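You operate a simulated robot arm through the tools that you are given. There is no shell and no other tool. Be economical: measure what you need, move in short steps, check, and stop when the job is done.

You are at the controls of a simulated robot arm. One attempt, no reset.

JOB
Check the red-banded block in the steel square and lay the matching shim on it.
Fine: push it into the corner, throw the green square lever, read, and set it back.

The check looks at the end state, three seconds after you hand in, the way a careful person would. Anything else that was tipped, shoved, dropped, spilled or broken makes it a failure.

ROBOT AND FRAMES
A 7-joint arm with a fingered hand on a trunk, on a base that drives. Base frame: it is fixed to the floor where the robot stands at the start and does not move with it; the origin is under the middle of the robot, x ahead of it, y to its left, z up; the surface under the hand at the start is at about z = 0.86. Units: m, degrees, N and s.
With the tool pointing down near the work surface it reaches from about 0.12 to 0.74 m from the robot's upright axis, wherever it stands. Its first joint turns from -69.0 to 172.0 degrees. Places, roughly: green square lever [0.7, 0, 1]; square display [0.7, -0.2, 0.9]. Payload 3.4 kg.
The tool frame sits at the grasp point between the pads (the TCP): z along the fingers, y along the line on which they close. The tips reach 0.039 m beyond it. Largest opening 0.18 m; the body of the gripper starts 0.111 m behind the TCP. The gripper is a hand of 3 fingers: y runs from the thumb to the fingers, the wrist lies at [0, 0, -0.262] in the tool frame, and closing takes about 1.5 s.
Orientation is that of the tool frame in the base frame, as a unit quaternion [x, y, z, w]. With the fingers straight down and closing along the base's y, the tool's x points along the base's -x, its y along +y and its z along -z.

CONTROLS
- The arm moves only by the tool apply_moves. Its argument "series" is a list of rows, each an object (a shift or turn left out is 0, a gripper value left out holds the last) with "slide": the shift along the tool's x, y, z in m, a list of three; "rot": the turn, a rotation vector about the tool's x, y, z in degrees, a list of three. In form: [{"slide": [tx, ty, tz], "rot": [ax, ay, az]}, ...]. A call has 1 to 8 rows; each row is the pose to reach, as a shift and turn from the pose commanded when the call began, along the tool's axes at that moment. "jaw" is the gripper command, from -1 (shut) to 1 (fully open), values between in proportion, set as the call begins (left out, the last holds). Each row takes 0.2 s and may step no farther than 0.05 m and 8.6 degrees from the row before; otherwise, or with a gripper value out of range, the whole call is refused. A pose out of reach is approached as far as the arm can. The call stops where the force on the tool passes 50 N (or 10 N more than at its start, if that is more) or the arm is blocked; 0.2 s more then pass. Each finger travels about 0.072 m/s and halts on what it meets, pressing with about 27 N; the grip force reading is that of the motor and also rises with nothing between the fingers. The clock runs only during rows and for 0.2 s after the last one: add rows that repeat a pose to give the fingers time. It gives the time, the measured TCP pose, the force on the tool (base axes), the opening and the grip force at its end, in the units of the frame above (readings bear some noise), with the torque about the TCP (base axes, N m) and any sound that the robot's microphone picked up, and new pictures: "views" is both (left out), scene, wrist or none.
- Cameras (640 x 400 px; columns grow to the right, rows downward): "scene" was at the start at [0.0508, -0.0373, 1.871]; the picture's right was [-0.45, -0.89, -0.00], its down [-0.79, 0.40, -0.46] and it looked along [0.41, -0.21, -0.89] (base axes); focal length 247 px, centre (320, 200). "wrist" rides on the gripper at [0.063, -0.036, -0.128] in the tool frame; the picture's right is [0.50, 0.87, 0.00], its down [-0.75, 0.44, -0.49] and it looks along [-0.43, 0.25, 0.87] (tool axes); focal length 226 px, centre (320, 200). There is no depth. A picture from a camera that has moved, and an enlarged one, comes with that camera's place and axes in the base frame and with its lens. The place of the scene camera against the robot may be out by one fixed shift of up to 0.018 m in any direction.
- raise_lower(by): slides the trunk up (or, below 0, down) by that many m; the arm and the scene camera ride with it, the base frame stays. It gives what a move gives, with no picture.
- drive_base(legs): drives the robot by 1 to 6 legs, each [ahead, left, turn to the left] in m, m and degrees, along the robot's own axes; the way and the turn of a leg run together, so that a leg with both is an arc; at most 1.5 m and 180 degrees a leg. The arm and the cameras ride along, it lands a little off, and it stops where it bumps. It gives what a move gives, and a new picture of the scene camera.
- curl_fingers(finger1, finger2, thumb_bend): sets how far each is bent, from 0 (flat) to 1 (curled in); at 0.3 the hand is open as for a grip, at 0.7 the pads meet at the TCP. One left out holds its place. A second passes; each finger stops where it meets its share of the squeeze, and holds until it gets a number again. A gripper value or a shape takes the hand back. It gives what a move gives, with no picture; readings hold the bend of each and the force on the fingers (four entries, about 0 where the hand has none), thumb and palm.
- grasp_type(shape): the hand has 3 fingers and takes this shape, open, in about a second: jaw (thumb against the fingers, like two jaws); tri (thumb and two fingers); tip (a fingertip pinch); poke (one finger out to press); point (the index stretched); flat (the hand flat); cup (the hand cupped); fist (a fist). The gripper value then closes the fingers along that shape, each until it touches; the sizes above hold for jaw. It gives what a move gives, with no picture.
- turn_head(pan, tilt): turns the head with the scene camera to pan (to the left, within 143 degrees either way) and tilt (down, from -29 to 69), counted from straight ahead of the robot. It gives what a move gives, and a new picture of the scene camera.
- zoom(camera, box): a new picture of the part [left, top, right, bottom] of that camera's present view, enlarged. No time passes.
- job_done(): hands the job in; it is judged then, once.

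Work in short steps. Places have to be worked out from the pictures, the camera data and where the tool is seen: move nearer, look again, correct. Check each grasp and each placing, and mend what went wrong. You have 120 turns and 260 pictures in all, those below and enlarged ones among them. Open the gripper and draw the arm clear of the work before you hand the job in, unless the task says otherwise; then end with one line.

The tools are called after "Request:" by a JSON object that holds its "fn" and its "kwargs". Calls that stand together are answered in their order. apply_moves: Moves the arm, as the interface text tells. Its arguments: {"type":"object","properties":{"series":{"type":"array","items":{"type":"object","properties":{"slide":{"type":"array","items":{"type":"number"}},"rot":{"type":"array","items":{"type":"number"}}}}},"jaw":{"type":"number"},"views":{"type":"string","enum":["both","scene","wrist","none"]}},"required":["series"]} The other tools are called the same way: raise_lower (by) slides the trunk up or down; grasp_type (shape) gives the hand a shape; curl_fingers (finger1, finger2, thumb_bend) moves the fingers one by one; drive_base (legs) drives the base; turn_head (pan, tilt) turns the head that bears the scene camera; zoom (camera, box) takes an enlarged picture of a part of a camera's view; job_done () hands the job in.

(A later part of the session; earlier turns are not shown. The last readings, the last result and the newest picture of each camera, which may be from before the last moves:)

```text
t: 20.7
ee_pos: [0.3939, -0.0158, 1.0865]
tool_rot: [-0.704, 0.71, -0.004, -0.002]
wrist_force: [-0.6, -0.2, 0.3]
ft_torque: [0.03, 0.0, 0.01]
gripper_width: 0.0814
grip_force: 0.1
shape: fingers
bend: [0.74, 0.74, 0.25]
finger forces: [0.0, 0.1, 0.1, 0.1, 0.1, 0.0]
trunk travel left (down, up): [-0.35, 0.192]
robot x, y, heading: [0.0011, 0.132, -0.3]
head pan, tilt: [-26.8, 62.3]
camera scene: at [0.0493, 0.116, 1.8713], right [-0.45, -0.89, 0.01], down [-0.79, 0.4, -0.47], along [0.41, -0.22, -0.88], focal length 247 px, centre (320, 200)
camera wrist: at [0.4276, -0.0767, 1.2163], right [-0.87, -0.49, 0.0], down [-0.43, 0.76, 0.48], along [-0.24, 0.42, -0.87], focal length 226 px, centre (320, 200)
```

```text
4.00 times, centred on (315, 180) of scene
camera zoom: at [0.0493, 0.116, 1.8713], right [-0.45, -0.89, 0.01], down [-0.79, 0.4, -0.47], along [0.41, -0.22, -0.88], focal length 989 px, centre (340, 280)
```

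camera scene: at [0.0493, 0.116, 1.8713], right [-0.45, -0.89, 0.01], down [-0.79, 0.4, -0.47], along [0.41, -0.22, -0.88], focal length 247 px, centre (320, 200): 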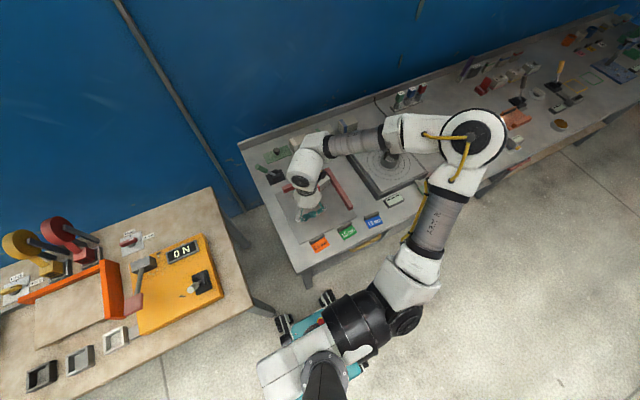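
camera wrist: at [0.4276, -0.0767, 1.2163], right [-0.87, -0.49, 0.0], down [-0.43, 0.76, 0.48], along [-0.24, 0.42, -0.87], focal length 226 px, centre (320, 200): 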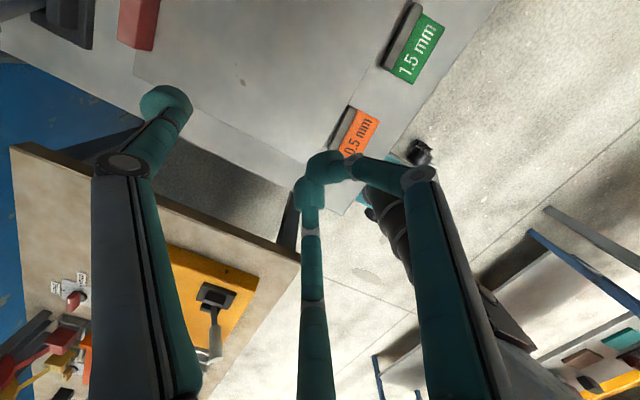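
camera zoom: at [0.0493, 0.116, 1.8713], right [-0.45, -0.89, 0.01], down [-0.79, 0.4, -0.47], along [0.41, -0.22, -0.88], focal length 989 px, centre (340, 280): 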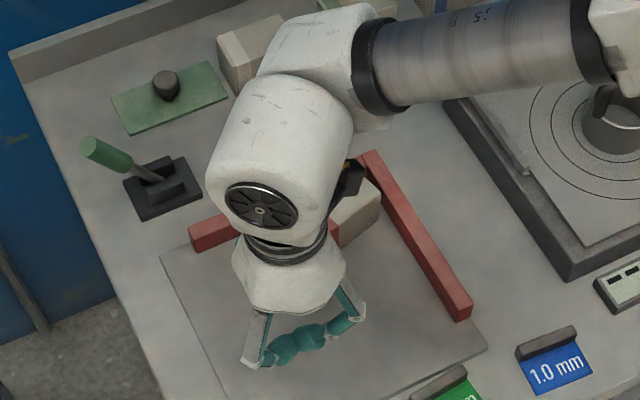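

Request:
{"fn": "apply_moves", "kwargs": {"series": [{"slide": [0.01, -0.03, 0.02]}, {"slide": [0.02, -0.06, 0.045]}, {"slide": [0.029, -0.084, 0.08]}, {"slide": [0.029, -0.084, 0.125]}, {"slide": [0.029, -0.084, 0.165]}, {"slide": [0.029, -0.084, 0.165]}], "views": "both"}}

Request:
{"fn": "zoom", "kwargs": {"camera": "wrist", "box": [0, 0, 320, 200]}}

```text
t: 22.1
ee_pos: [0.4794, -0.0208, 0.9272]
tool_rot: [-0.706, 0.708, -0.012, -0.01]
wrist_force: [-0.4, 0.7, 0.2]
ft_torque: [-0.07, 0.0, -0.01]
gripper_width: 0.0814
grip_force: 0.0
shape: fingers
bend: [0.74, 0.74, 0.25]
finger forces: [0.0, 0.0, 0.0, 0.0, 0.1, 0.0]
trunk travel left (down, up): [-0.35, 0.192]
robot x, y, heading: [0.0002, 0.1416, -0.3]
head pan, tilt: [-26.8, 62.3]
camera scene: at [0.0508, 0.1286, 1.8714], right [-0.45, -0.89, 0.01], down [-0.79, 0.4, -0.47], along [0.41, -0.22, -0.88], focal length 247 px, centre (320, 200)
camera wrist: at [0.5139, -0.0803, 1.0581], right [-0.87, -0.5, 0.01], down [-0.43, 0.77, 0.47], along [-0.24, 0.4, -0.88], focal length 226 px, centre (320, 200)
```

scene: 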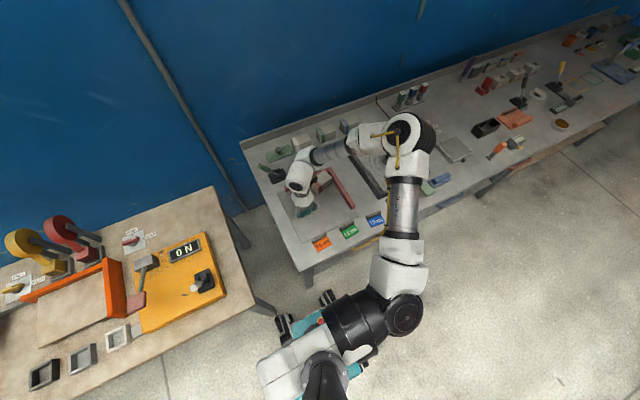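
wrist: 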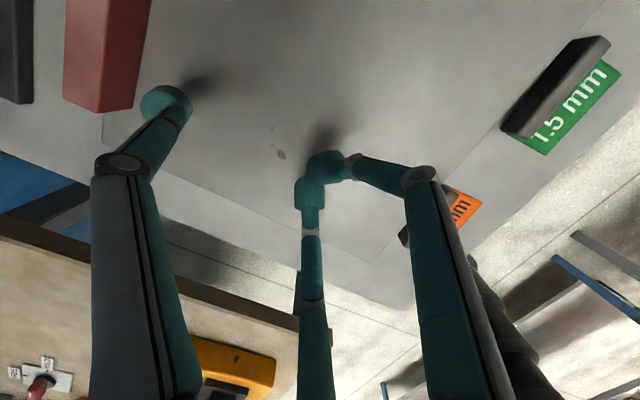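

```text
2.00 times, centred on (160, 100) of wrist
camera zoom: at [0.5139, -0.0803, 1.0581], right [-0.87, -0.5, 0.01], down [-0.43, 0.77, 0.47], along [-0.24, 0.4, -0.88], focal length 452 px, centre (640, 400)
```

zoom: 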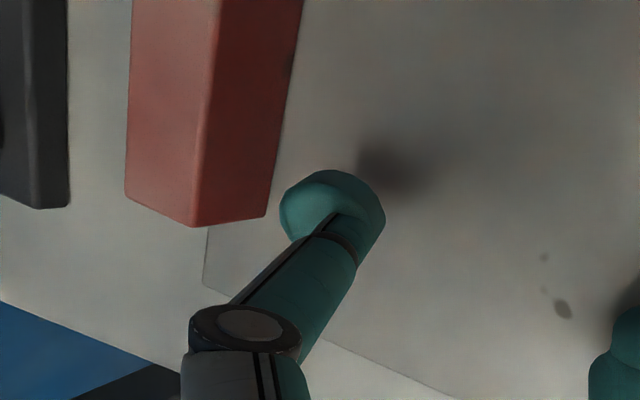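

Request:
{"fn": "apply_moves", "kwargs": {"series": [{}, {}, {}, {}, {}, {}, {}, {}], "views": "none"}}

Request:
{"fn": "apply_moves", "kwargs": {"series": [{"slide": [0.01, 0, 0.006]}, {"slide": [0.02, 0, 0.006]}, {"slide": [0.03, 0, 0.006]}, {"slide": [0.03, 0, 0.006]}], "views": "wrist"}}

```text
t: 23.9
ee_pos: [0.4802, -0.0312, 0.9256]
tool_rot: [-0.704, 0.71, -0.008, -0.006]
wrist_force: [0.0, -0.7, 0.7]
ft_torque: [0.02, 0.03, 0.02]
gripper_width: 0.0818
grip_force: 0.0
shape: fingers
bend: [0.74, 0.74, 0.25]
finger forces: [0.1, 0.0, 0.0, 0.1, 0.1, 0.0]
trunk travel left (down, up): [-0.35, 0.192]
robot x, y, heading: [0.0001, 0.1385, -0.6]
head pan, tilt: [-26.8, 62.3]
```

```text
t: 24.9
ee_pos: [0.4791, -0.0759, 0.9177]
tool_rot: [-0.704, 0.71, -0.004, -0.002]
wrist_force: [-0.1, 0.3, 0.6]
ft_torque: [0.0, -0.01, 0.01]
gripper_width: 0.0818
grip_force: 0.0
shape: fingers
bend: [0.74, 0.74, 0.25]
finger forces: [0.0, 0.0, 0.1, 0.0, 0.0, 0.0]
trunk travel left (down, up): [-0.35, 0.192]
robot x, y, heading: [0.0006, 0.1376, -0.2]
head pan, tilt: [-26.8, 62.3]
camera wrist: at [0.5125, -0.1378, 1.0469], right [-0.87, -0.49, 0.0], down [-0.43, 0.76, 0.48], along [-0.24, 0.42, -0.87], focal length 226 px, centre (320, 200)
```

wrist: 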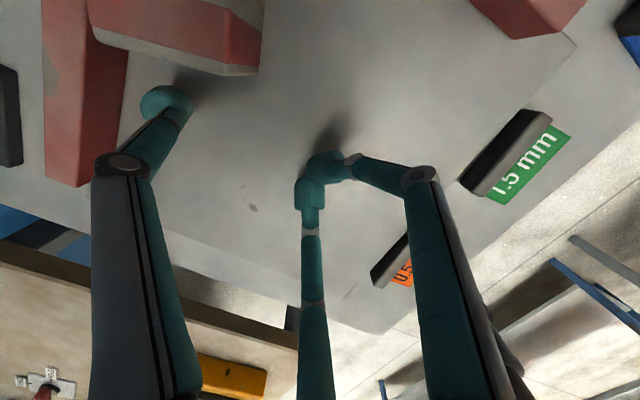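

Request:
{"fn": "apply_moves", "kwargs": {"series": [{"slide": [0.008, 0, 0]}, {"slide": [0.016, 0, 0]}, {"slide": [0.024, 0, 0]}, {"slide": [0.03, 0, 0]}], "views": "wrist"}}

```text
t: 25.9
ee_pos: [0.4772, -0.113, 0.9151]
tool_rot: [-0.704, 0.71, 0.0, 0.003]
wrist_force: [0.4, 4.8, 1.7]
ft_torque: [0.13, -0.07, 0.49]
gripper_width: 0.0816
grip_force: 2.2
shape: fingers
bend: [0.74, 0.74, 0.25]
finger forces: [0.0, 0.0, 0.0, 0.0, 4.6, 0.1]
trunk travel left (down, up): [-0.35, 0.192]
robot x, y, heading: [0.0015, 0.1384, -0.2]
head pan, tilt: [-26.8, 62.3]
camera wrist: at [0.5114, -0.1756, 1.0446], right [-0.87, -0.49, 0.0], down [-0.43, 0.76, 0.49], along [-0.24, 0.43, -0.87], focal length 226 px, centre (320, 200)
```

wrist: 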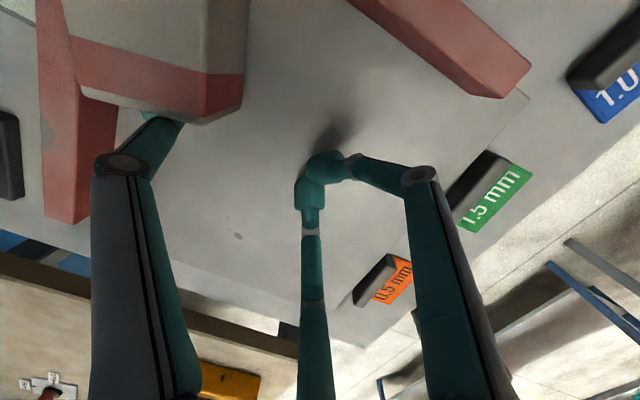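

The force rose to about 5 N at the expected position, so the block should be against the side bar. I'll back off, come around, and re-nudge along +x.

Request:
{"fn": "apply_moves", "kwargs": {"series": [{"slide": [-0.025, 0, 0]}, {"slide": [-0.025, 0.045, 0]}, {"slide": [-0.025, 0.075, 0]}, {"slide": [0.015, 0.08, 0]}, {"slide": [0.05, 0.08, 0]}, {"slide": [0.05, 0.08, 0]}], "views": "wrist"}}

Request:
{"fn": "zoom", "kwargs": {"camera": "scene", "box": [250, 130, 380, 230]}}

```text
t: 27.3
ee_pos: [0.3979, -0.1465, 0.9189]
tool_rot: [-0.704, 0.71, -0.006, -0.005]
wrist_force: [1.8, 0.3, -0.7]
ft_torque: [0.0, 0.02, 0.0]
gripper_width: 0.0816
grip_force: 0.1
shape: fingers
bend: [0.74, 0.74, 0.25]
finger forces: [0.0, 0.0, 0.1, 0.0, 0.0, 0.0]
trunk travel left (down, up): [-0.35, 0.192]
robot x, y, heading: [-0.0021, 0.1391, -0.0]
head pan, tilt: [-26.8, 62.3]
camera wrist: at [0.4321, -0.2076, 1.0486], right [-0.87, -0.49, 0.01], down [-0.43, 0.76, 0.48], along [-0.24, 0.41, -0.88], focal length 226 px, centre (320, 200)
```

wrist: 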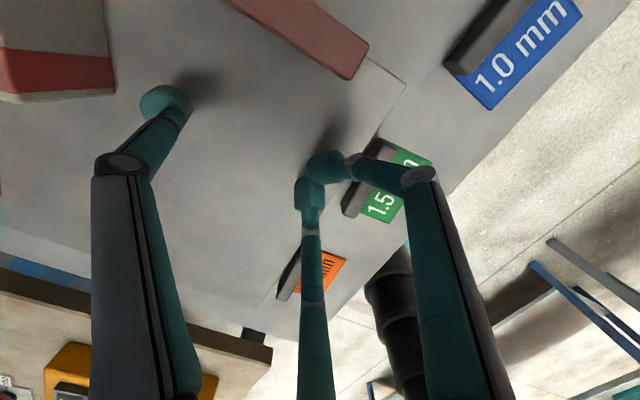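

```text
4.00 times, centred on (315, 180) of scene
camera zoom: at [0.051, 0.1075, 1.8711], right [-0.45, -0.89, 0.0], down [-0.79, 0.4, -0.46], along [0.41, -0.21, -0.89], focal length 989 px, centre (340, 280)
```

zoom: 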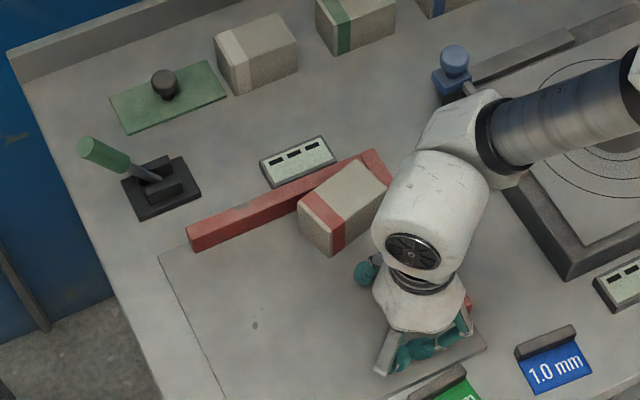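

The scene shows the block slightly yawed, with its +y end off the bar. I'll nudge +x near that end.

Request:
{"fn": "apply_moves", "kwargs": {"series": [{"slide": [0, -0.015, 0]}, {"slide": [0, -0.03, 0]}, {"slide": [0, -0.04, 0]}, {"slide": [0, -0.048, 0]}, {"slide": [0, -0.055, 0]}, {"slide": [0, -0.06, 0]}], "views": "none"}}

```text
t: 28.7
ee_pos: [0.457, -0.1543, 0.9165]
tool_rot: [-0.704, 0.71, -0.004, -0.003]
wrist_force: [-1.2, -1.3, -0.1]
ft_torque: [-0.03, 0.08, -0.09]
gripper_width: 0.0792
grip_force: 0.6
shape: fingers
bend: [0.74, 0.74, 0.26]
finger forces: [0.1, 0.0, 0.0, 0.0, 1.2, 0.0]
trunk travel left (down, up): [-0.35, 0.192]
robot x, y, heading: [-0.0008, 0.1372, -0.3]
head pan, tilt: [-26.8, 62.3]
```

Request:
{"fn": "apply_moves", "kwargs": {"series": [{"slide": [0, -0.004, 0]}, {"slide": [0, -0.008, 0]}, {"slide": [0, -0.01, 0]}], "views": "wrist"}}

Request:
{"fn": "zoom", "kwargs": {"camera": "scene", "box": [270, 140, 370, 220]}}

```text
t: 29.5
ee_pos: [0.4674, -0.1524, 0.9182]
tool_rot: [-0.704, 0.71, -0.005, -0.003]
wrist_force: [-5.3, 0.5, 1.0]
ft_torque: [0.05, 0.05, 0.11]
gripper_width: 0.0764
grip_force: 2.6
shape: fingers
bend: [0.74, 0.74, 0.29]
finger forces: [0.0, 0.0, 0.0, 0.0, 4.8, 0.1]
trunk travel left (down, up): [-0.35, 0.192]
robot x, y, heading: [0.0004, 0.1319, -0.1]
head pan, tilt: [-26.8, 62.3]
camera wrist: at [0.5005, -0.2145, 1.0477], right [-0.87, -0.49, 0.0], down [-0.43, 0.76, 0.48], along [-0.24, 0.42, -0.88], focal length 226 px, centre (320, 200)
```

wrist: 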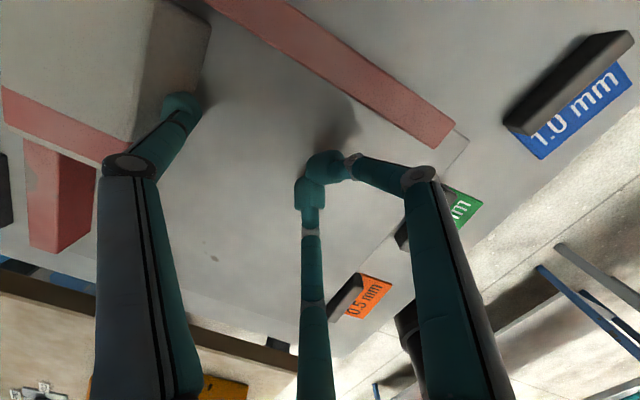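

```text
5.00 times, centred on (320, 180) of scene
camera zoom: at [0.0493, 0.0985, 1.871], right [-0.46, -0.89, 0.0], down [-0.79, 0.4, -0.46], along [0.41, -0.21, -0.89], focal length 1236 px, centre (320, 300)
```

zoom: 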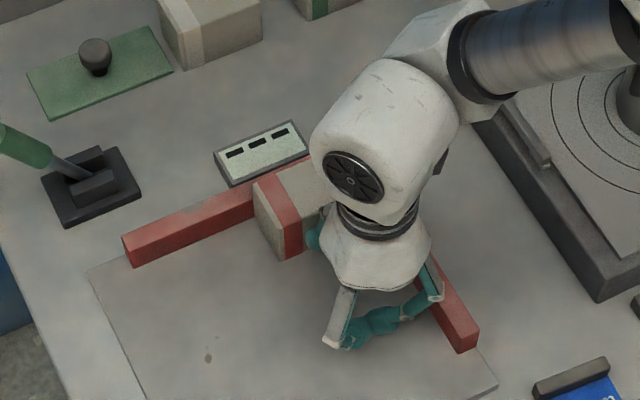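

The block is now flush with the back bar. I'll back off and raise for a clear view of the corner.

Request:
{"fn": "apply_moves", "kwargs": {"series": [{"slide": [0, 0.03, 0]}, {"slide": [0, 0.06, -0.02]}, {"slide": [0, 0.08, -0.06]}, {"slide": [0, 0.08, -0.1]}, {"slide": [0, 0.08, -0.1]}], "views": "both"}}

Request:
{"fn": "zoom", "kwargs": {"camera": "scene", "box": [290, 140, 370, 200]}}

Request:
{"fn": "zoom", "kwargs": {"camera": "wrist", "box": [0, 0, 320, 200]}}

```text
t: 30.7
ee_pos: [0.3862, -0.1503, 1.0179]
tool_rot: [-0.704, 0.71, -0.003, -0.005]
wrist_force: [0.2, 0.4, 0.0]
ft_torque: [0.0, 0.02, -0.01]
gripper_width: 0.0812
grip_force: 0.1
shape: fingers
bend: [0.74, 0.74, 0.25]
finger forces: [0.0, 0.0, 0.0, 0.1, 0.0, 0.1]
trunk travel left (down, up): [-0.35, 0.192]
robot x, y, heading: [0.0008, 0.1401, -0.2]
head pan, tilt: [-26.8, 62.3]
camera scene: at [0.0503, 0.0976, 1.8709], right [-0.46, -0.89, 0.0], down [-0.79, 0.41, -0.46], along [0.41, -0.21, -0.89], focal length 247 px, centre (320, 200)
camera wrist: at [0.4207, -0.2113, 1.1476], right [-0.87, -0.49, 0.0], down [-0.43, 0.76, 0.48], along [-0.24, 0.42, -0.88], focal length 226 px, centre (320, 200)
```

scene: 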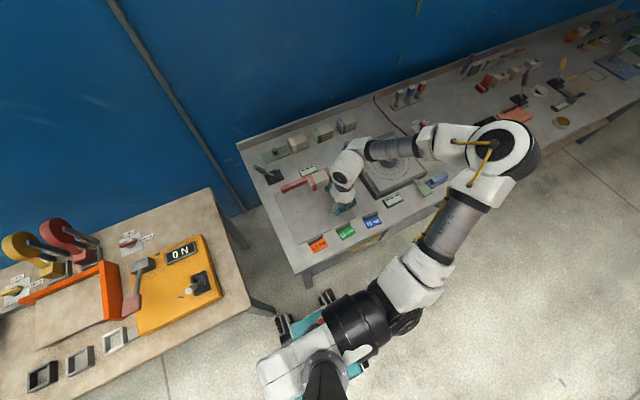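
wrist: 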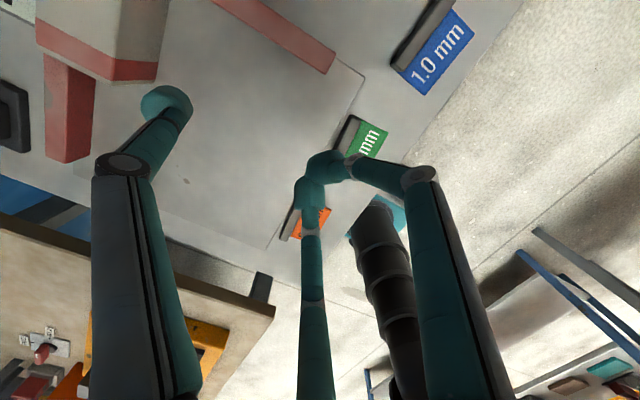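

```text
6.67 times, centred on (330, 170) of scene
camera zoom: at [0.0503, 0.0976, 1.8709], right [-0.46, -0.89, 0.0], down [-0.79, 0.41, -0.46], along [0.41, -0.21, -0.89], focal length 1648 px, centre (253, 400)
```

zoom: 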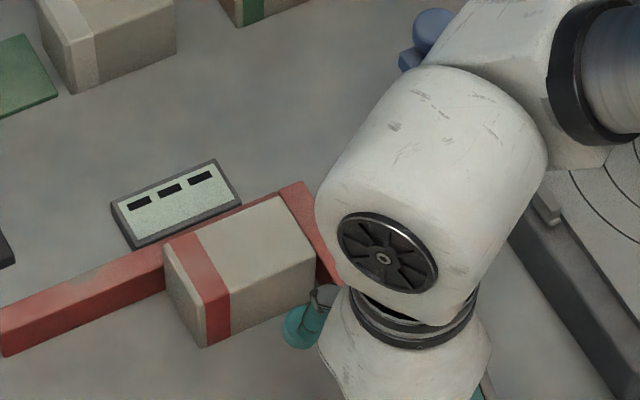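

```text
2.00 times, centred on (160, 100) of wrist
camera zoom: at [0.4207, -0.2113, 1.1476], right [-0.87, -0.49, 0.0], down [-0.43, 0.76, 0.48], along [-0.24, 0.42, -0.88], focal length 452 px, centre (640, 400)
```

zoom: 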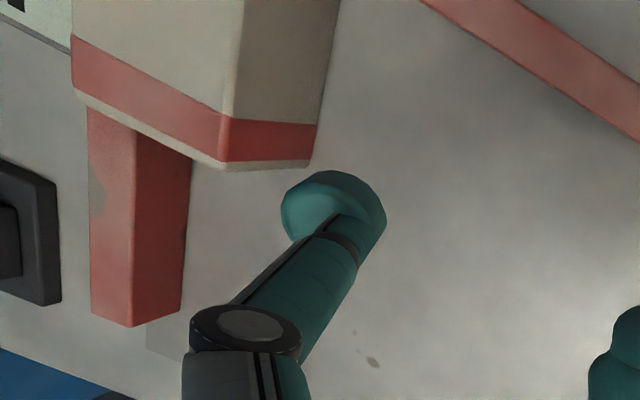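

Looks nearly seated. I'll repeat a gentle −y push close to the block's centre line to be sure it touches the side bar.

Request:
{"fn": "apply_moves", "kwargs": {"series": [{"slide": [-0.045, 0, 0]}, {"slide": [-0.065, -0.04, 0]}, {"slide": [-0.065, -0.08, 0.02]}, {"slide": [-0.065, -0.107, 0.055]}, {"slide": [-0.065, -0.107, 0.1]}, {"slide": [-0.055, -0.107, 0.1]}, {"slide": [-0.05, -0.107, 0.1]}, {"slide": [-0.045, -0.107, 0.1]}], "views": "wrist"}}

```text
t: 32.5
ee_pos: [0.4958, -0.1093, 0.9166]
tool_rot: [-0.704, 0.71, -0.004, -0.002]
wrist_force: [-0.3, 0.7, -0.3]
ft_torque: [0.01, 0.02, 0.1]
gripper_width: 0.0812
grip_force: 0.7
shape: fingers
bend: [0.74, 0.74, 0.25]
finger forces: [0.0, 0.0, 0.1, 0.0, 1.3, 0.0]
trunk travel left (down, up): [-0.35, 0.192]
robot x, y, heading: [-0.0021, 0.1369, -0.3]
head pan, tilt: [-26.8, 62.3]
camera wrist: at [0.529, -0.1709, 1.0455], right [-0.87, -0.49, 0.0], down [-0.43, 0.76, 0.48], along [-0.24, 0.42, -0.87], focal length 226 px, centre (320, 200)
```

wrist: 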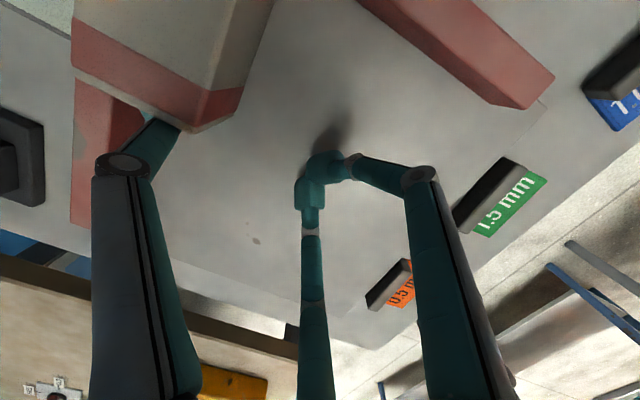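

Request:
{"fn": "apply_moves", "kwargs": {"series": [{"slide": [0.004, 0, 0]}, {"slide": [0.008, 0, 0]}, {"slide": [0.01, 0, 0]}], "views": "none"}}

```text
t: 33.3
ee_pos: [0.4951, -0.1179, 0.916]
tool_rot: [-0.704, 0.71, -0.003, -0.003]
wrist_force: [0.9, 2.6, -0.4]
ft_torque: [0.01, 0.08, 0.23]
gripper_width: 0.081
grip_force: 1.4
shape: fingers
bend: [0.74, 0.74, 0.25]
finger forces: [0.1, 0.1, 0.1, 0.0, 2.7, 0.0]
trunk travel left (down, up): [-0.35, 0.192]
robot x, y, heading: [0.0015, 0.1393, -0.2]
head pan, tilt: [-26.8, 62.3]
```

Request:
{"fn": "apply_moves", "kwargs": {"series": [{"slide": [0.003, 0, 0]}, {"slide": [0.007, 0, 0]}], "views": "none"}}

```text
t: 33.9
ee_pos: [0.4964, -0.1201, 0.9188]
tool_rot: [-0.706, 0.708, -0.005, -0.003]
wrist_force: [2.1, 20.9, -3.2]
ft_torque: [0.47, 0.29, 2.23]
gripper_width: 0.0811
grip_force: 10.9
shape: fingers
bend: [0.74, 0.74, 0.25]
finger forces: [0.1, 0.0, 0.0, 0.0, 21.7, 0.0]
trunk travel left (down, up): [-0.35, 0.192]
robot x, y, heading: [0.0008, 0.1364, -0.3]
head pan, tilt: [-26.8, 62.3]
```

21 N means it is firmly seated on the side bar. I'll back off and give one more light +x nudge at the middle of the near face.

Request:
{"fn": "apply_moves", "kwargs": {"series": [{"slide": [-0.01, 0, 0]}, {"slide": [-0.035, 0, 0]}, {"slide": [-0.035, 0.05, 0]}, {"slide": [-0.035, 0.09, 0]}, {"slide": [0.005, 0.1, 0]}, {"slide": [0.047, 0.1, 0]}, {"slide": [0.047, 0.07, 0]}, {"slide": [0.047, 0.05, 0]}], "views": "none"}}

Request:
{"fn": "apply_moves", "kwargs": {"series": [{"slide": [0, -0.005, 0]}, {"slide": [0, -0.01, 0]}, {"slide": [0, -0.015, 0]}, {"slide": [0, -0.019, 0]}], "views": "wrist"}}

```text
t: 35.7
ee_pos: [0.4463, -0.1638, 0.9232]
tool_rot: [-0.704, 0.71, -0.006, -0.005]
wrist_force: [-0.7, 0.0, 0.0]
ft_torque: [-0.01, 0.01, 0.0]
gripper_width: 0.0816
grip_force: 0.0
shape: fingers
bend: [0.74, 0.74, 0.25]
finger forces: [0.0, 0.0, 0.0, 0.0, 0.0, 0.0]
trunk travel left (down, up): [-0.35, 0.192]
robot x, y, heading: [-0.0015, 0.14, -0.4]
head pan, tilt: [-26.8, 62.3]
```

```text
t: 36.7
ee_pos: [0.4617, -0.1687, 0.9195]
tool_rot: [-0.705, 0.71, -0.005, -0.003]
wrist_force: [-1.1, 1.0, 0.7]
ft_torque: [0.01, 0.04, 0.05]
gripper_width: 0.0799
grip_force: 1.0
shape: fingers
bend: [0.74, 0.74, 0.26]
finger forces: [0.1, 0.1, 0.0, 0.0, 1.5, 0.0]
trunk travel left (down, up): [-0.35, 0.192]
robot x, y, heading: [-0.0044, 0.1368, -0.0]
head pan, tilt: [-26.8, 62.3]
camera wrist: at [0.4968, -0.2301, 1.0486], right [-0.87, -0.49, 0.0], down [-0.43, 0.76, 0.48], along [-0.24, 0.42, -0.88], focal length 226 px, centre (320, 200)
```

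wrist: 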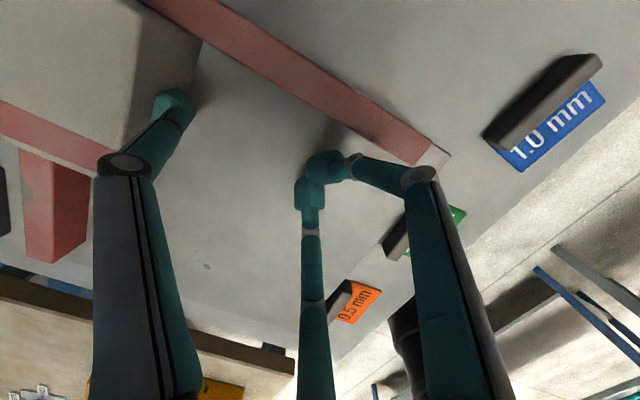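

Request:
{"fn": "apply_moves", "kwargs": {"series": [{"slide": [0, -0.004, 0]}, {"slide": [0, -0.007, 0]}, {"slide": [0, -0.01, 0]}], "views": "none"}}

Request:
{"fn": "apply_moves", "kwargs": {"series": [{"slide": [0, 0.02, 0]}, {"slide": [0, 0.06, -0.01]}, {"slide": [0, 0.09, -0.05]}, {"slide": [0, 0.09, -0.1]}, {"slide": [-0.04, 0.09, -0.13]}, {"slide": [-0.085, 0.09, -0.15]}, {"slide": [-0.125, 0.09, -0.17]}, {"slide": [-0.125, 0.09, -0.17]}], "views": "scene"}}

Request:
{"fn": "zoom", "kwargs": {"camera": "scene", "box": [280, 140, 360, 200]}}

Request:
{"fn": "zoom", "kwargs": {"camera": "scene", "box": [230, 140, 310, 200]}}

```text
t: 37.5
ee_pos: [0.4713, -0.1685, 0.919]
tool_rot: [-0.704, 0.71, -0.003, -0.003]
wrist_force: [-8.1, 3.3, 1.4]
ft_torque: [0.09, 0.21, 0.21]
gripper_width: 0.0717
grip_force: 3.3
shape: fingers
bend: [0.74, 0.74, 0.31]
finger forces: [0.0, 0.0, 0.0, 0.1, 7.8, 0.0]
trunk travel left (down, up): [-0.35, 0.192]
robot x, y, heading: [0.0031, 0.139, -0.3]
head pan, tilt: [-26.8, 62.3]
```

```text
t: 39.3
ee_pos: [0.3834, -0.0526, 1.0866]
tool_rot: [-0.704, 0.71, -0.003, -0.003]
wrist_force: [0.6, 0.1, 0.5]
ft_torque: [0.0, 0.01, 0.04]
gripper_width: 0.0816
grip_force: 0.1
shape: fingers
bend: [0.74, 0.74, 0.25]
finger forces: [0.1, 0.0, 0.1, 0.0, 0.0, 0.0]
trunk travel left (down, up): [-0.35, 0.192]
robot x, y, heading: [-0.0033, 0.1362, -0.2]
head pan, tilt: [-26.8, 62.3]
camera scene: at [0.0495, 0.0986, 1.871], right [-0.46, -0.89, 0.0], down [-0.79, 0.4, -0.46], along [0.41, -0.21, -0.89], focal length 247 px, centre (320, 200)
```

scene: 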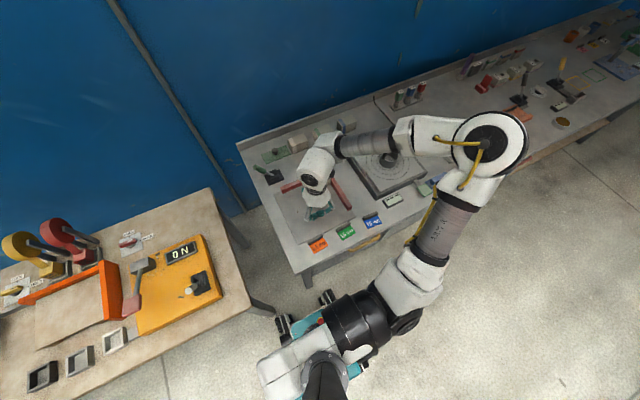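

```text
6.67 times, centred on (320, 170) of scene
camera zoom: at [0.0495, 0.0986, 1.871], right [-0.46, -0.89, 0.0], down [-0.79, 0.4, -0.46], along [0.41, -0.21, -0.89], focal length 1648 px, centre (320, 400)
```

zoom: 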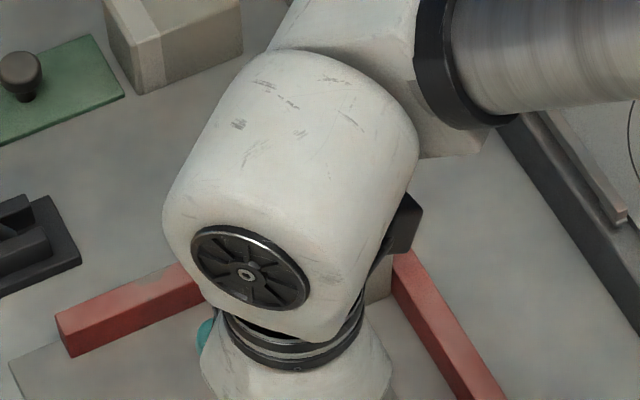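

```text
6.67 times, centred on (270, 170) of scene
camera zoom: at [0.0495, 0.0986, 1.871], right [-0.46, -0.89, 0.0], down [-0.79, 0.4, -0.46], along [0.41, -0.21, -0.89], focal length 1648 px, centre (653, 400)
```

zoom: 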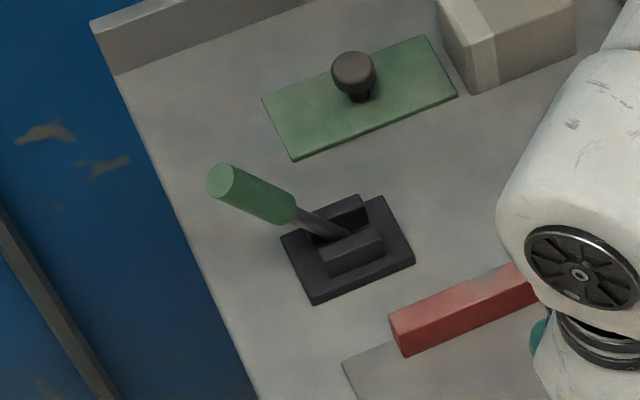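

The block is seated (8 N against the bar). The lever pivots at about (0.725, 0, 0.88), with its handle top at about (0.725, 0.065, 0.99), swinging along y. I'll turn the tool back by 45° and bring the thumb high on the +y side of the lever.

Request:
{"fn": "apply_moves", "kwargs": {"series": [{"slide": [-0.026, -0.03, -0.02], "rot": [0, 0, 8]}, {"slide": [-0.052, -0.06, -0.03], "rot": [0, 0, 16]}, {"slide": [-0.08, -0.09, -0.03], "rot": [0, 0, 24]}, {"slide": [-0.11, -0.12, -0.03], "rot": [0, 0, 32]}, {"slide": [-0.14, -0.15, -0.03], "rot": [0, 0, 40]}, {"slide": [-0.165, -0.18, -0.03], "rot": [0, 0, 45]}, {"slide": [-0.19, -0.21, -0.03], "rot": [0, 0, 45]}, {"slide": [-0.215, -0.235, -0.03], "rot": [0, 0, 45]}], "views": "both"}}

Request:
{"fn": "zoom", "kwargs": {"camera": "scene", "box": [230, 110, 370, 230]}}

```text
t: 41.1
ee_pos: [0.534, 0.0478, 1.1038]
tool_rot: [-0.379, 0.926, -0.004, 0.001]
wrist_force: [-0.5, 0.1, 0.0]
ft_torque: [0.03, -0.01, -0.01]
gripper_width: 0.0813
grip_force: 0.0
shape: fingers
bend: [0.74, 0.74, 0.25]
finger forces: [0.0, 0.0, 0.1, 0.1, 0.0, 0.0]
out of reach, approached as far as the arm can: row 5, 6, 7, 8
trunk travel left (down, up): [-0.35, 0.192]
robot x, y, heading: [-0.0002, 0.1354, -0.4]
head pan, tilt: [-26.8, 62.3]
camera scene: at [0.0506, 0.0976, 1.871], right [-0.46, -0.89, 0.0], down [-0.79, 0.41, -0.46], along [0.41, -0.21, -0.89], focal length 247 px, centre (320, 200)
camera wrist: at [0.5127, -0.0208, 1.2329], right [-0.96, 0.27, -0.01], down [0.23, 0.84, 0.49], along [0.14, 0.47, -0.87], focal length 226 px, centre (320, 200)
```

scene: 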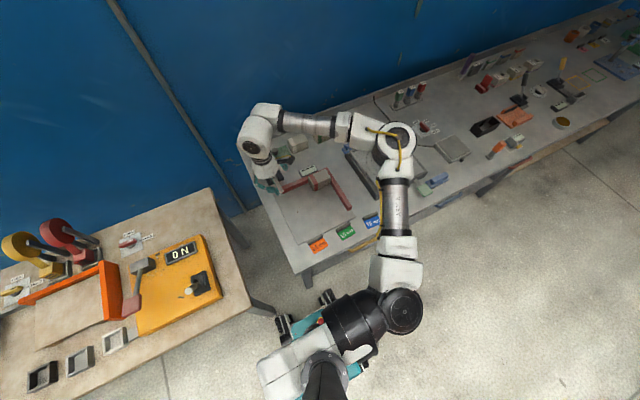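
wrist: 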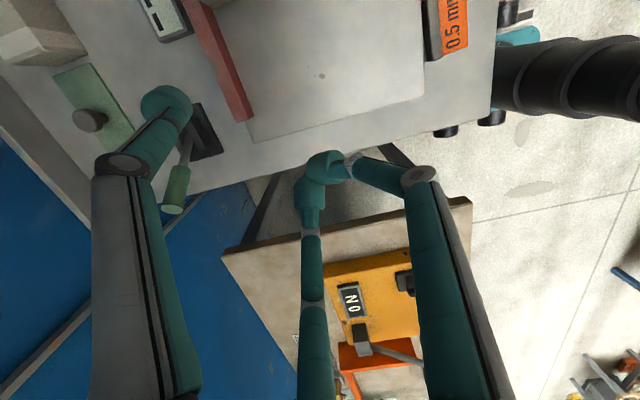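

```text
3.33 times, centred on (300, 170) of scene
camera zoom: at [0.0506, 0.0976, 1.871], right [-0.46, -0.89, 0.0], down [-0.79, 0.41, -0.46], along [0.41, -0.21, -0.89], focal length 824 px, centre (387, 300)
```

zoom: 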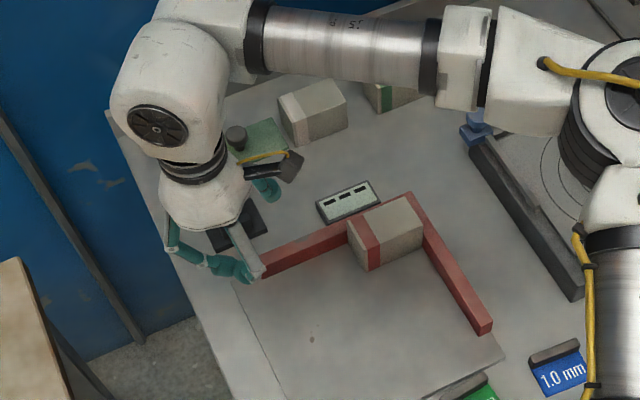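

The block looks properly seated. The arm can't go further in +y relative to the robot, so I'll swing the thumb to the +x/+y side (yaw 135°) instead, hand kept nearer.

Request:
{"fn": "apply_moves", "kwargs": {"series": [{"slide": [0.0396, -0.0113, 0], "rot": [0, 0, -8.5]}, {"slide": [0.0792, -0.0226, 0], "rot": [0, 0, -17]}, {"slide": [0.1188, -0.034, 0], "rot": [0, 0, -25.5]}, {"slide": [0.158, -0.0453, 0], "rot": [0, 0, -34]}, {"slide": [0.198, -0.0566, 0], "rot": [0, 0, -42.5]}, {"slide": [0.198, -0.0566, 0], "rot": [0, 0, -42.5]}], "views": "none"}}

Request:
{"fn": "apply_moves", "kwargs": {"series": [{"rot": [0, 0, -8.5]}, {"rot": [0, 0, -17]}, {"rot": [0, 0, -25.5]}, {"rot": [0, 0, -34]}, {"rot": [0, 0, -42.5]}, {"rot": [0, 0, -47.5]}, {"rot": [0, 0, -47.5]}], "views": "both"}}

```text
t: 42.5
ee_pos: [0.4376, -0.1303, 1.1108]
tool_rot: [-0.689, 0.724, -0.004, -0.003]
wrist_force: [0.4, -0.6, 0.2]
ft_torque: [-0.01, -0.01, 0.01]
gripper_width: 0.0813
grip_force: 0.1
shape: fingers
bend: [0.74, 0.74, 0.25]
finger forces: [0.0, 0.1, 0.0, 0.0, 0.0, 0.0]
trunk travel left (down, up): [-0.35, 0.192]
robot x, y, heading: [0.0004, 0.1372, -0.1]
head pan, tilt: [-26.8, 62.3]
```

```text
t: 44.1
ee_pos: [0.4387, -0.1331, 1.1134]
tool_rot: [0.923, -0.386, 0.002, 0.005]
wrist_force: [-0.3, 0.1, 0.3]
ft_torque: [-0.04, 0.01, 0.01]
gripper_width: 0.0812
grip_force: 0.0
shape: fingers
bend: [0.74, 0.74, 0.25]
finger forces: [0.1, 0.0, 0.1, 0.0, 0.0, 0.0]
trunk travel left (down, up): [-0.35, 0.192]
robot x, y, heading: [0.0012, 0.139, 0.0]
head pan, tilt: [-26.8, 62.3]
camera scene: at [0.0497, 0.0974, 1.871], right [-0.46, -0.89, 0.0], down [-0.79, 0.41, -0.46], along [0.41, -0.21, -0.89], focal length 247 px, centre (320, 200)
camera wrist: at [0.5052, -0.1503, 1.2433], right [-0.27, -0.96, 0.01], down [-0.84, 0.24, 0.49], along [-0.47, 0.12, -0.87], focal length 226 px, centre (320, 200)
```

scene: 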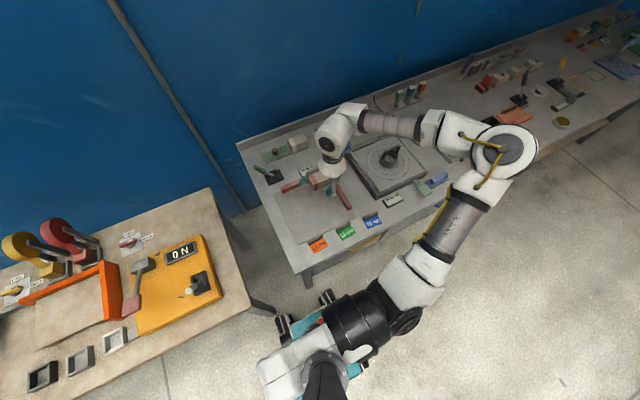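
wrist: 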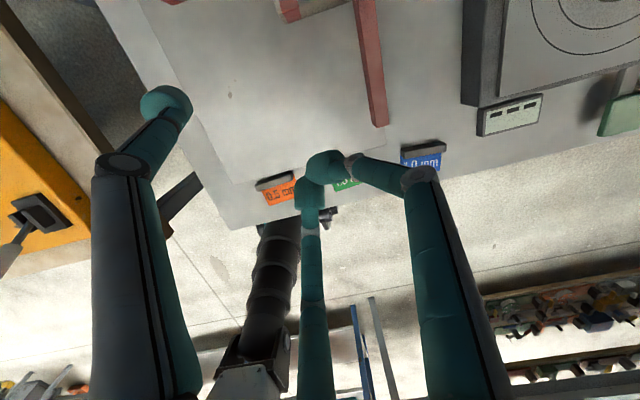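

Request:
{"fn": "apply_moves", "kwargs": {"series": [{"slide": [0.007, -0.043, 0]}, {"slide": [0.013, -0.086, 0]}, {"slide": [0.019, -0.129, 0]}, {"slide": [0.026, -0.172, 0]}, {"slide": [0.032, -0.215, 0]}, {"slide": [0.0375, -0.2524, 0]}, {"slide": [0.0375, -0.2524, 0]}], "views": "both"}}

Request:
{"fn": "zoom", "kwargs": {"camera": "scene", "box": [230, 110, 370, 230]}}

```text
t: 45.7
ee_pos: [0.6127, -0.0133, 1.1086]
tool_rot: [0.922, -0.387, 0.004, 0.004]
wrist_force: [0.0, 0.4, -0.9]
ft_torque: [-0.01, 0.02, 0.02]
gripper_width: 0.081
grip_force: 0.1
shape: fingers
bend: [0.74, 0.74, 0.25]
finger forces: [0.0, 0.0, 0.1, 0.1, 0.1, 0.0]
out of reach, approached as far as the arm can: row 5, 6, 7
trunk travel left (down, up): [-0.35, 0.192]
robot x, y, heading: [-0.0009, 0.1354, -0.3]
head pan, tilt: [-26.8, 62.3]
camera scene: at [0.0534, 0.1012, 1.8709], right [-0.46, -0.89, 0.0], down [-0.79, 0.4, -0.46], along [0.41, -0.21, -0.89], focal length 247 px, centre (320, 200)
camera wrist: at [0.6812, -0.0312, 1.2386], right [-0.27, -0.96, 0.01], down [-0.84, 0.24, 0.49], along [-0.47, 0.12, -0.87], focal length 226 px, centre (320, 200)
```

scene: 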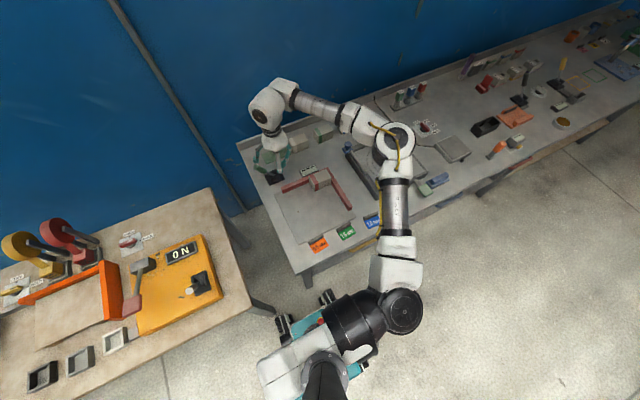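
wrist: 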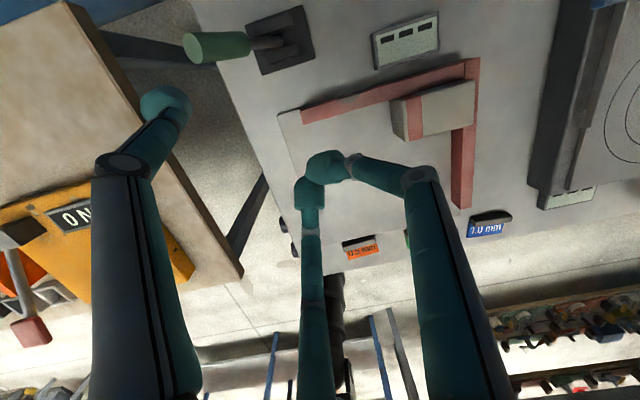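

```text
3.33 times, centred on (300, 170) of scene
camera zoom: at [0.0534, 0.1012, 1.8709], right [-0.46, -0.89, 0.0], down [-0.79, 0.4, -0.46], along [0.41, -0.21, -0.89], focal length 824 px, centre (387, 300)
```

zoom: 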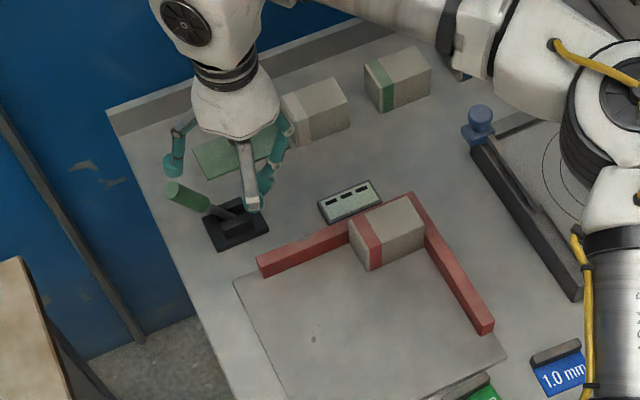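

The lever tip is confirmed near (0.733, 0.07, 0.99), but the arm is a few cm short. I'll turn the base 8° left in place, with the hand high and clear.

Request:
{"fn": "drive_base", "kwargs": {"legs": [[0, 0, 8]]}}

Request:
{"fn": "apply_moves", "kwargs": {"series": [{}, {}, {}, {}, {}, {}, {}, {}], "views": "none"}}

Request:
{"fn": "apply_moves", "kwargs": {"series": [{}, {}, {}, {}, {}, {}, {}, {}], "views": "both"}}

```text
t: 46.8
ee_pos: [0.6285, 0.0666, 1.1092]
tool_rot: [0.947, -0.321, 0.003, 0.002]
wrist_force: [-0.2, -0.1, -0.5]
ft_torque: [0.04, 0.02, -0.02]
gripper_width: 0.0814
grip_force: 0.0
shape: fingers
bend: [0.74, 0.74, 0.25]
finger forces: [0.1, 0.1, 0.0, 0.0, 0.0, 0.0]
trunk travel left (down, up): [-0.35, 0.192]
robot x, y, heading: [-0.0006, 0.1387, 7.7]
head pan, tilt: [-26.8, 62.3]
camera scene: at [0.0575, 0.1044, 1.8708], right [-0.33, -0.95, 0.0], down [-0.84, 0.29, -0.46], along [0.44, -0.15, -0.89], focal length 247 px, centre (320, 200)
```

scene: 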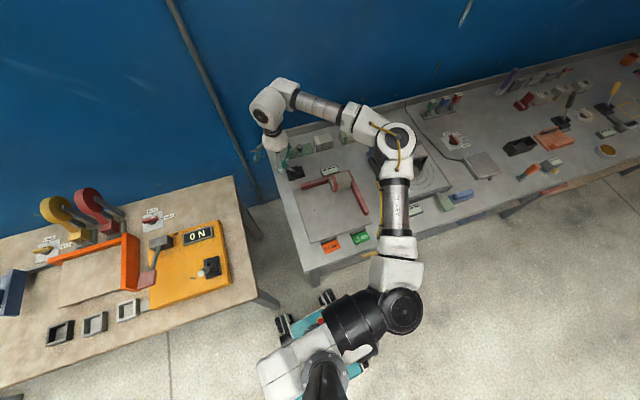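

```text
t: 48.5
ee_pos: [0.625, 0.072, 1.1118]
tool_rot: [0.947, -0.322, 0.005, 0.002]
wrist_force: [0.1, 0.6, -0.1]
ft_torque: [0.02, -0.01, 0.0]
gripper_width: 0.0811
grip_force: 0.1
shape: fingers
bend: [0.74, 0.74, 0.25]
finger forces: [0.0, 0.0, 0.0, 0.0, 0.0, 0.1]
trunk travel left (down, up): [-0.35, 0.192]
robot x, y, heading: [-0.0022, 0.1399, 7.8]
head pan, tilt: [-26.8, 62.3]
```

```text
t: 50.4
ee_pos: [0.6251, 0.0712, 1.1114]
tool_rot: [0.947, -0.321, 0.004, 0.003]
wrist_force: [-0.4, -0.1, -0.6]
ft_torque: [0.04, 0.01, 0.0]
gripper_width: 0.0812
grip_force: 0.1
shape: fingers
bend: [0.74, 0.74, 0.25]
finger forces: [0.1, 0.0, 0.0, 0.0, 0.0, 0.0]
trunk travel left (down, up): [-0.35, 0.192]
robot x, y, heading: [-0.0041, 0.1385, 7.8]
head pan, tilt: [-26.8, 62.3]
camera scene: at [0.0566, 0.1077, 1.8709], right [-0.33, -0.95, 0.0], down [-0.84, 0.29, -0.46], along [0.44, -0.15, -0.89], focal length 247 px, centre (320, 200)
camera wrist: at [0.6942, 0.0638, 1.2411], right [-0.13, -0.99, 0.01], down [-0.87, 0.12, 0.48], along [-0.48, 0.06, -0.87], focal length 226 px, centre (320, 200)
```

scene: 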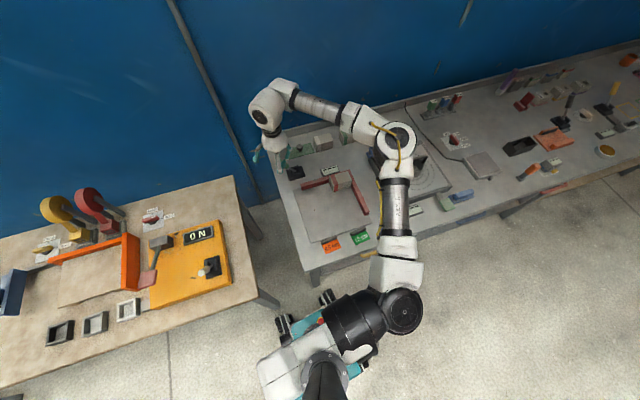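
wrist: 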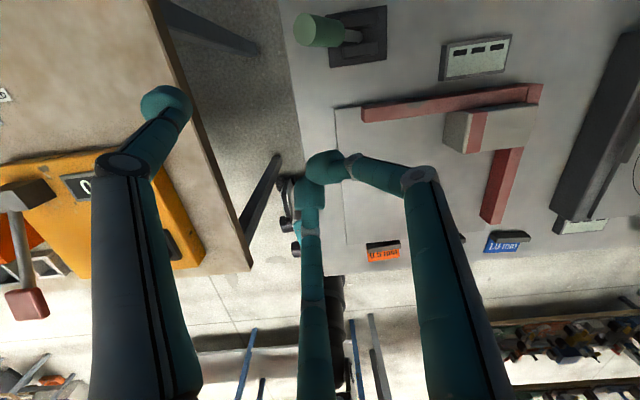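

Settled. I'll rotate to about yaw 110°, placing the thumb above (0.731, 0.10), just +y of the lever.

Request:
{"fn": "apply_moves", "kwargs": {"series": [{"slide": [0.002, 0.003, 0], "rot": [0, 0, 8]}, {"slide": [0.004, 0.006, 0], "rot": [0, 0, 16]}, {"slide": [0.005, 0.008, 0], "rot": [0, 0, 24]}, {"slide": [0.005, 0.0085, 0], "rot": [0, 0, 32]}, {"slide": [0.005, 0.0085, 0], "rot": [0, 0, 32]}], "views": "both"}}

Request:
{"fn": "zoom", "kwargs": {"camera": "scene", "box": [240, 110, 360, 210]}}

```text
t: 51.5
ee_pos: [0.6236, 0.0619, 1.1122]
tool_rot: [0.821, -0.571, 0.006, 0.002]
wrist_force: [0.0, 0.2, -0.3]
ft_torque: [-0.01, 0.01, 0.02]
gripper_width: 0.0814
grip_force: 0.0
shape: fingers
bend: [0.74, 0.74, 0.25]
finger forces: [0.0, 0.1, 0.1, 0.0, 0.0, 0.0]
trunk travel left (down, up): [-0.35, 0.192]
robot x, y, heading: [-0.0014, 0.1356, 7.7]
head pan, tilt: [-26.8, 62.3]
camera scene: at [0.0564, 0.1076, 1.8709], right [-0.33, -0.95, 0.0], down [-0.84, 0.29, -0.46], along [0.44, -0.15, -0.89], focal length 247 px, centre (320, 200)
camera wrist: at [0.6771, 0.0176, 1.2418], right [-0.64, -0.77, 0.0], down [-0.67, 0.56, 0.48], along [-0.37, 0.31, -0.88], focal length 226 px, centre (320, 200)
```

scene: 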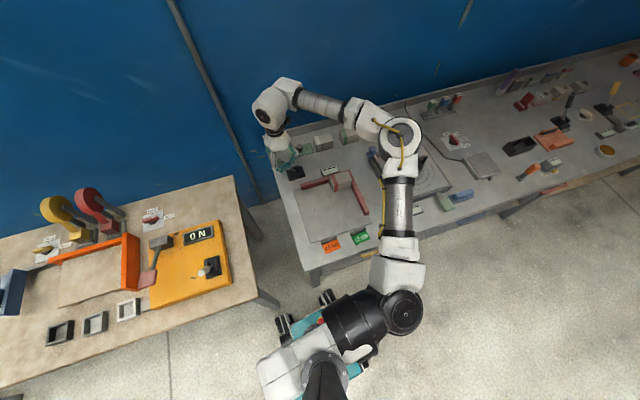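
wrist: 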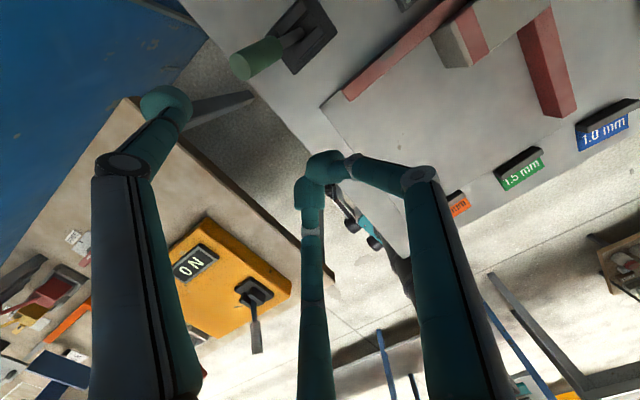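

```text
4.00 times, centred on (300, 160) of scene
camera zoom: at [0.0564, 0.1076, 1.8709], right [-0.33, -0.95, 0.0], down [-0.84, 0.29, -0.46], along [0.44, -0.15, -0.89], focal length 989 px, centre (400, 360)
```

zoom: 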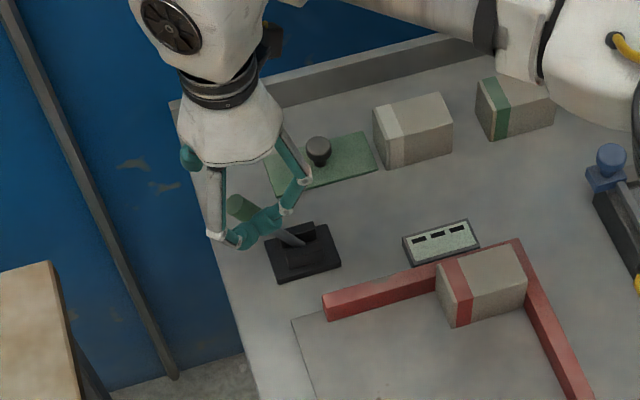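

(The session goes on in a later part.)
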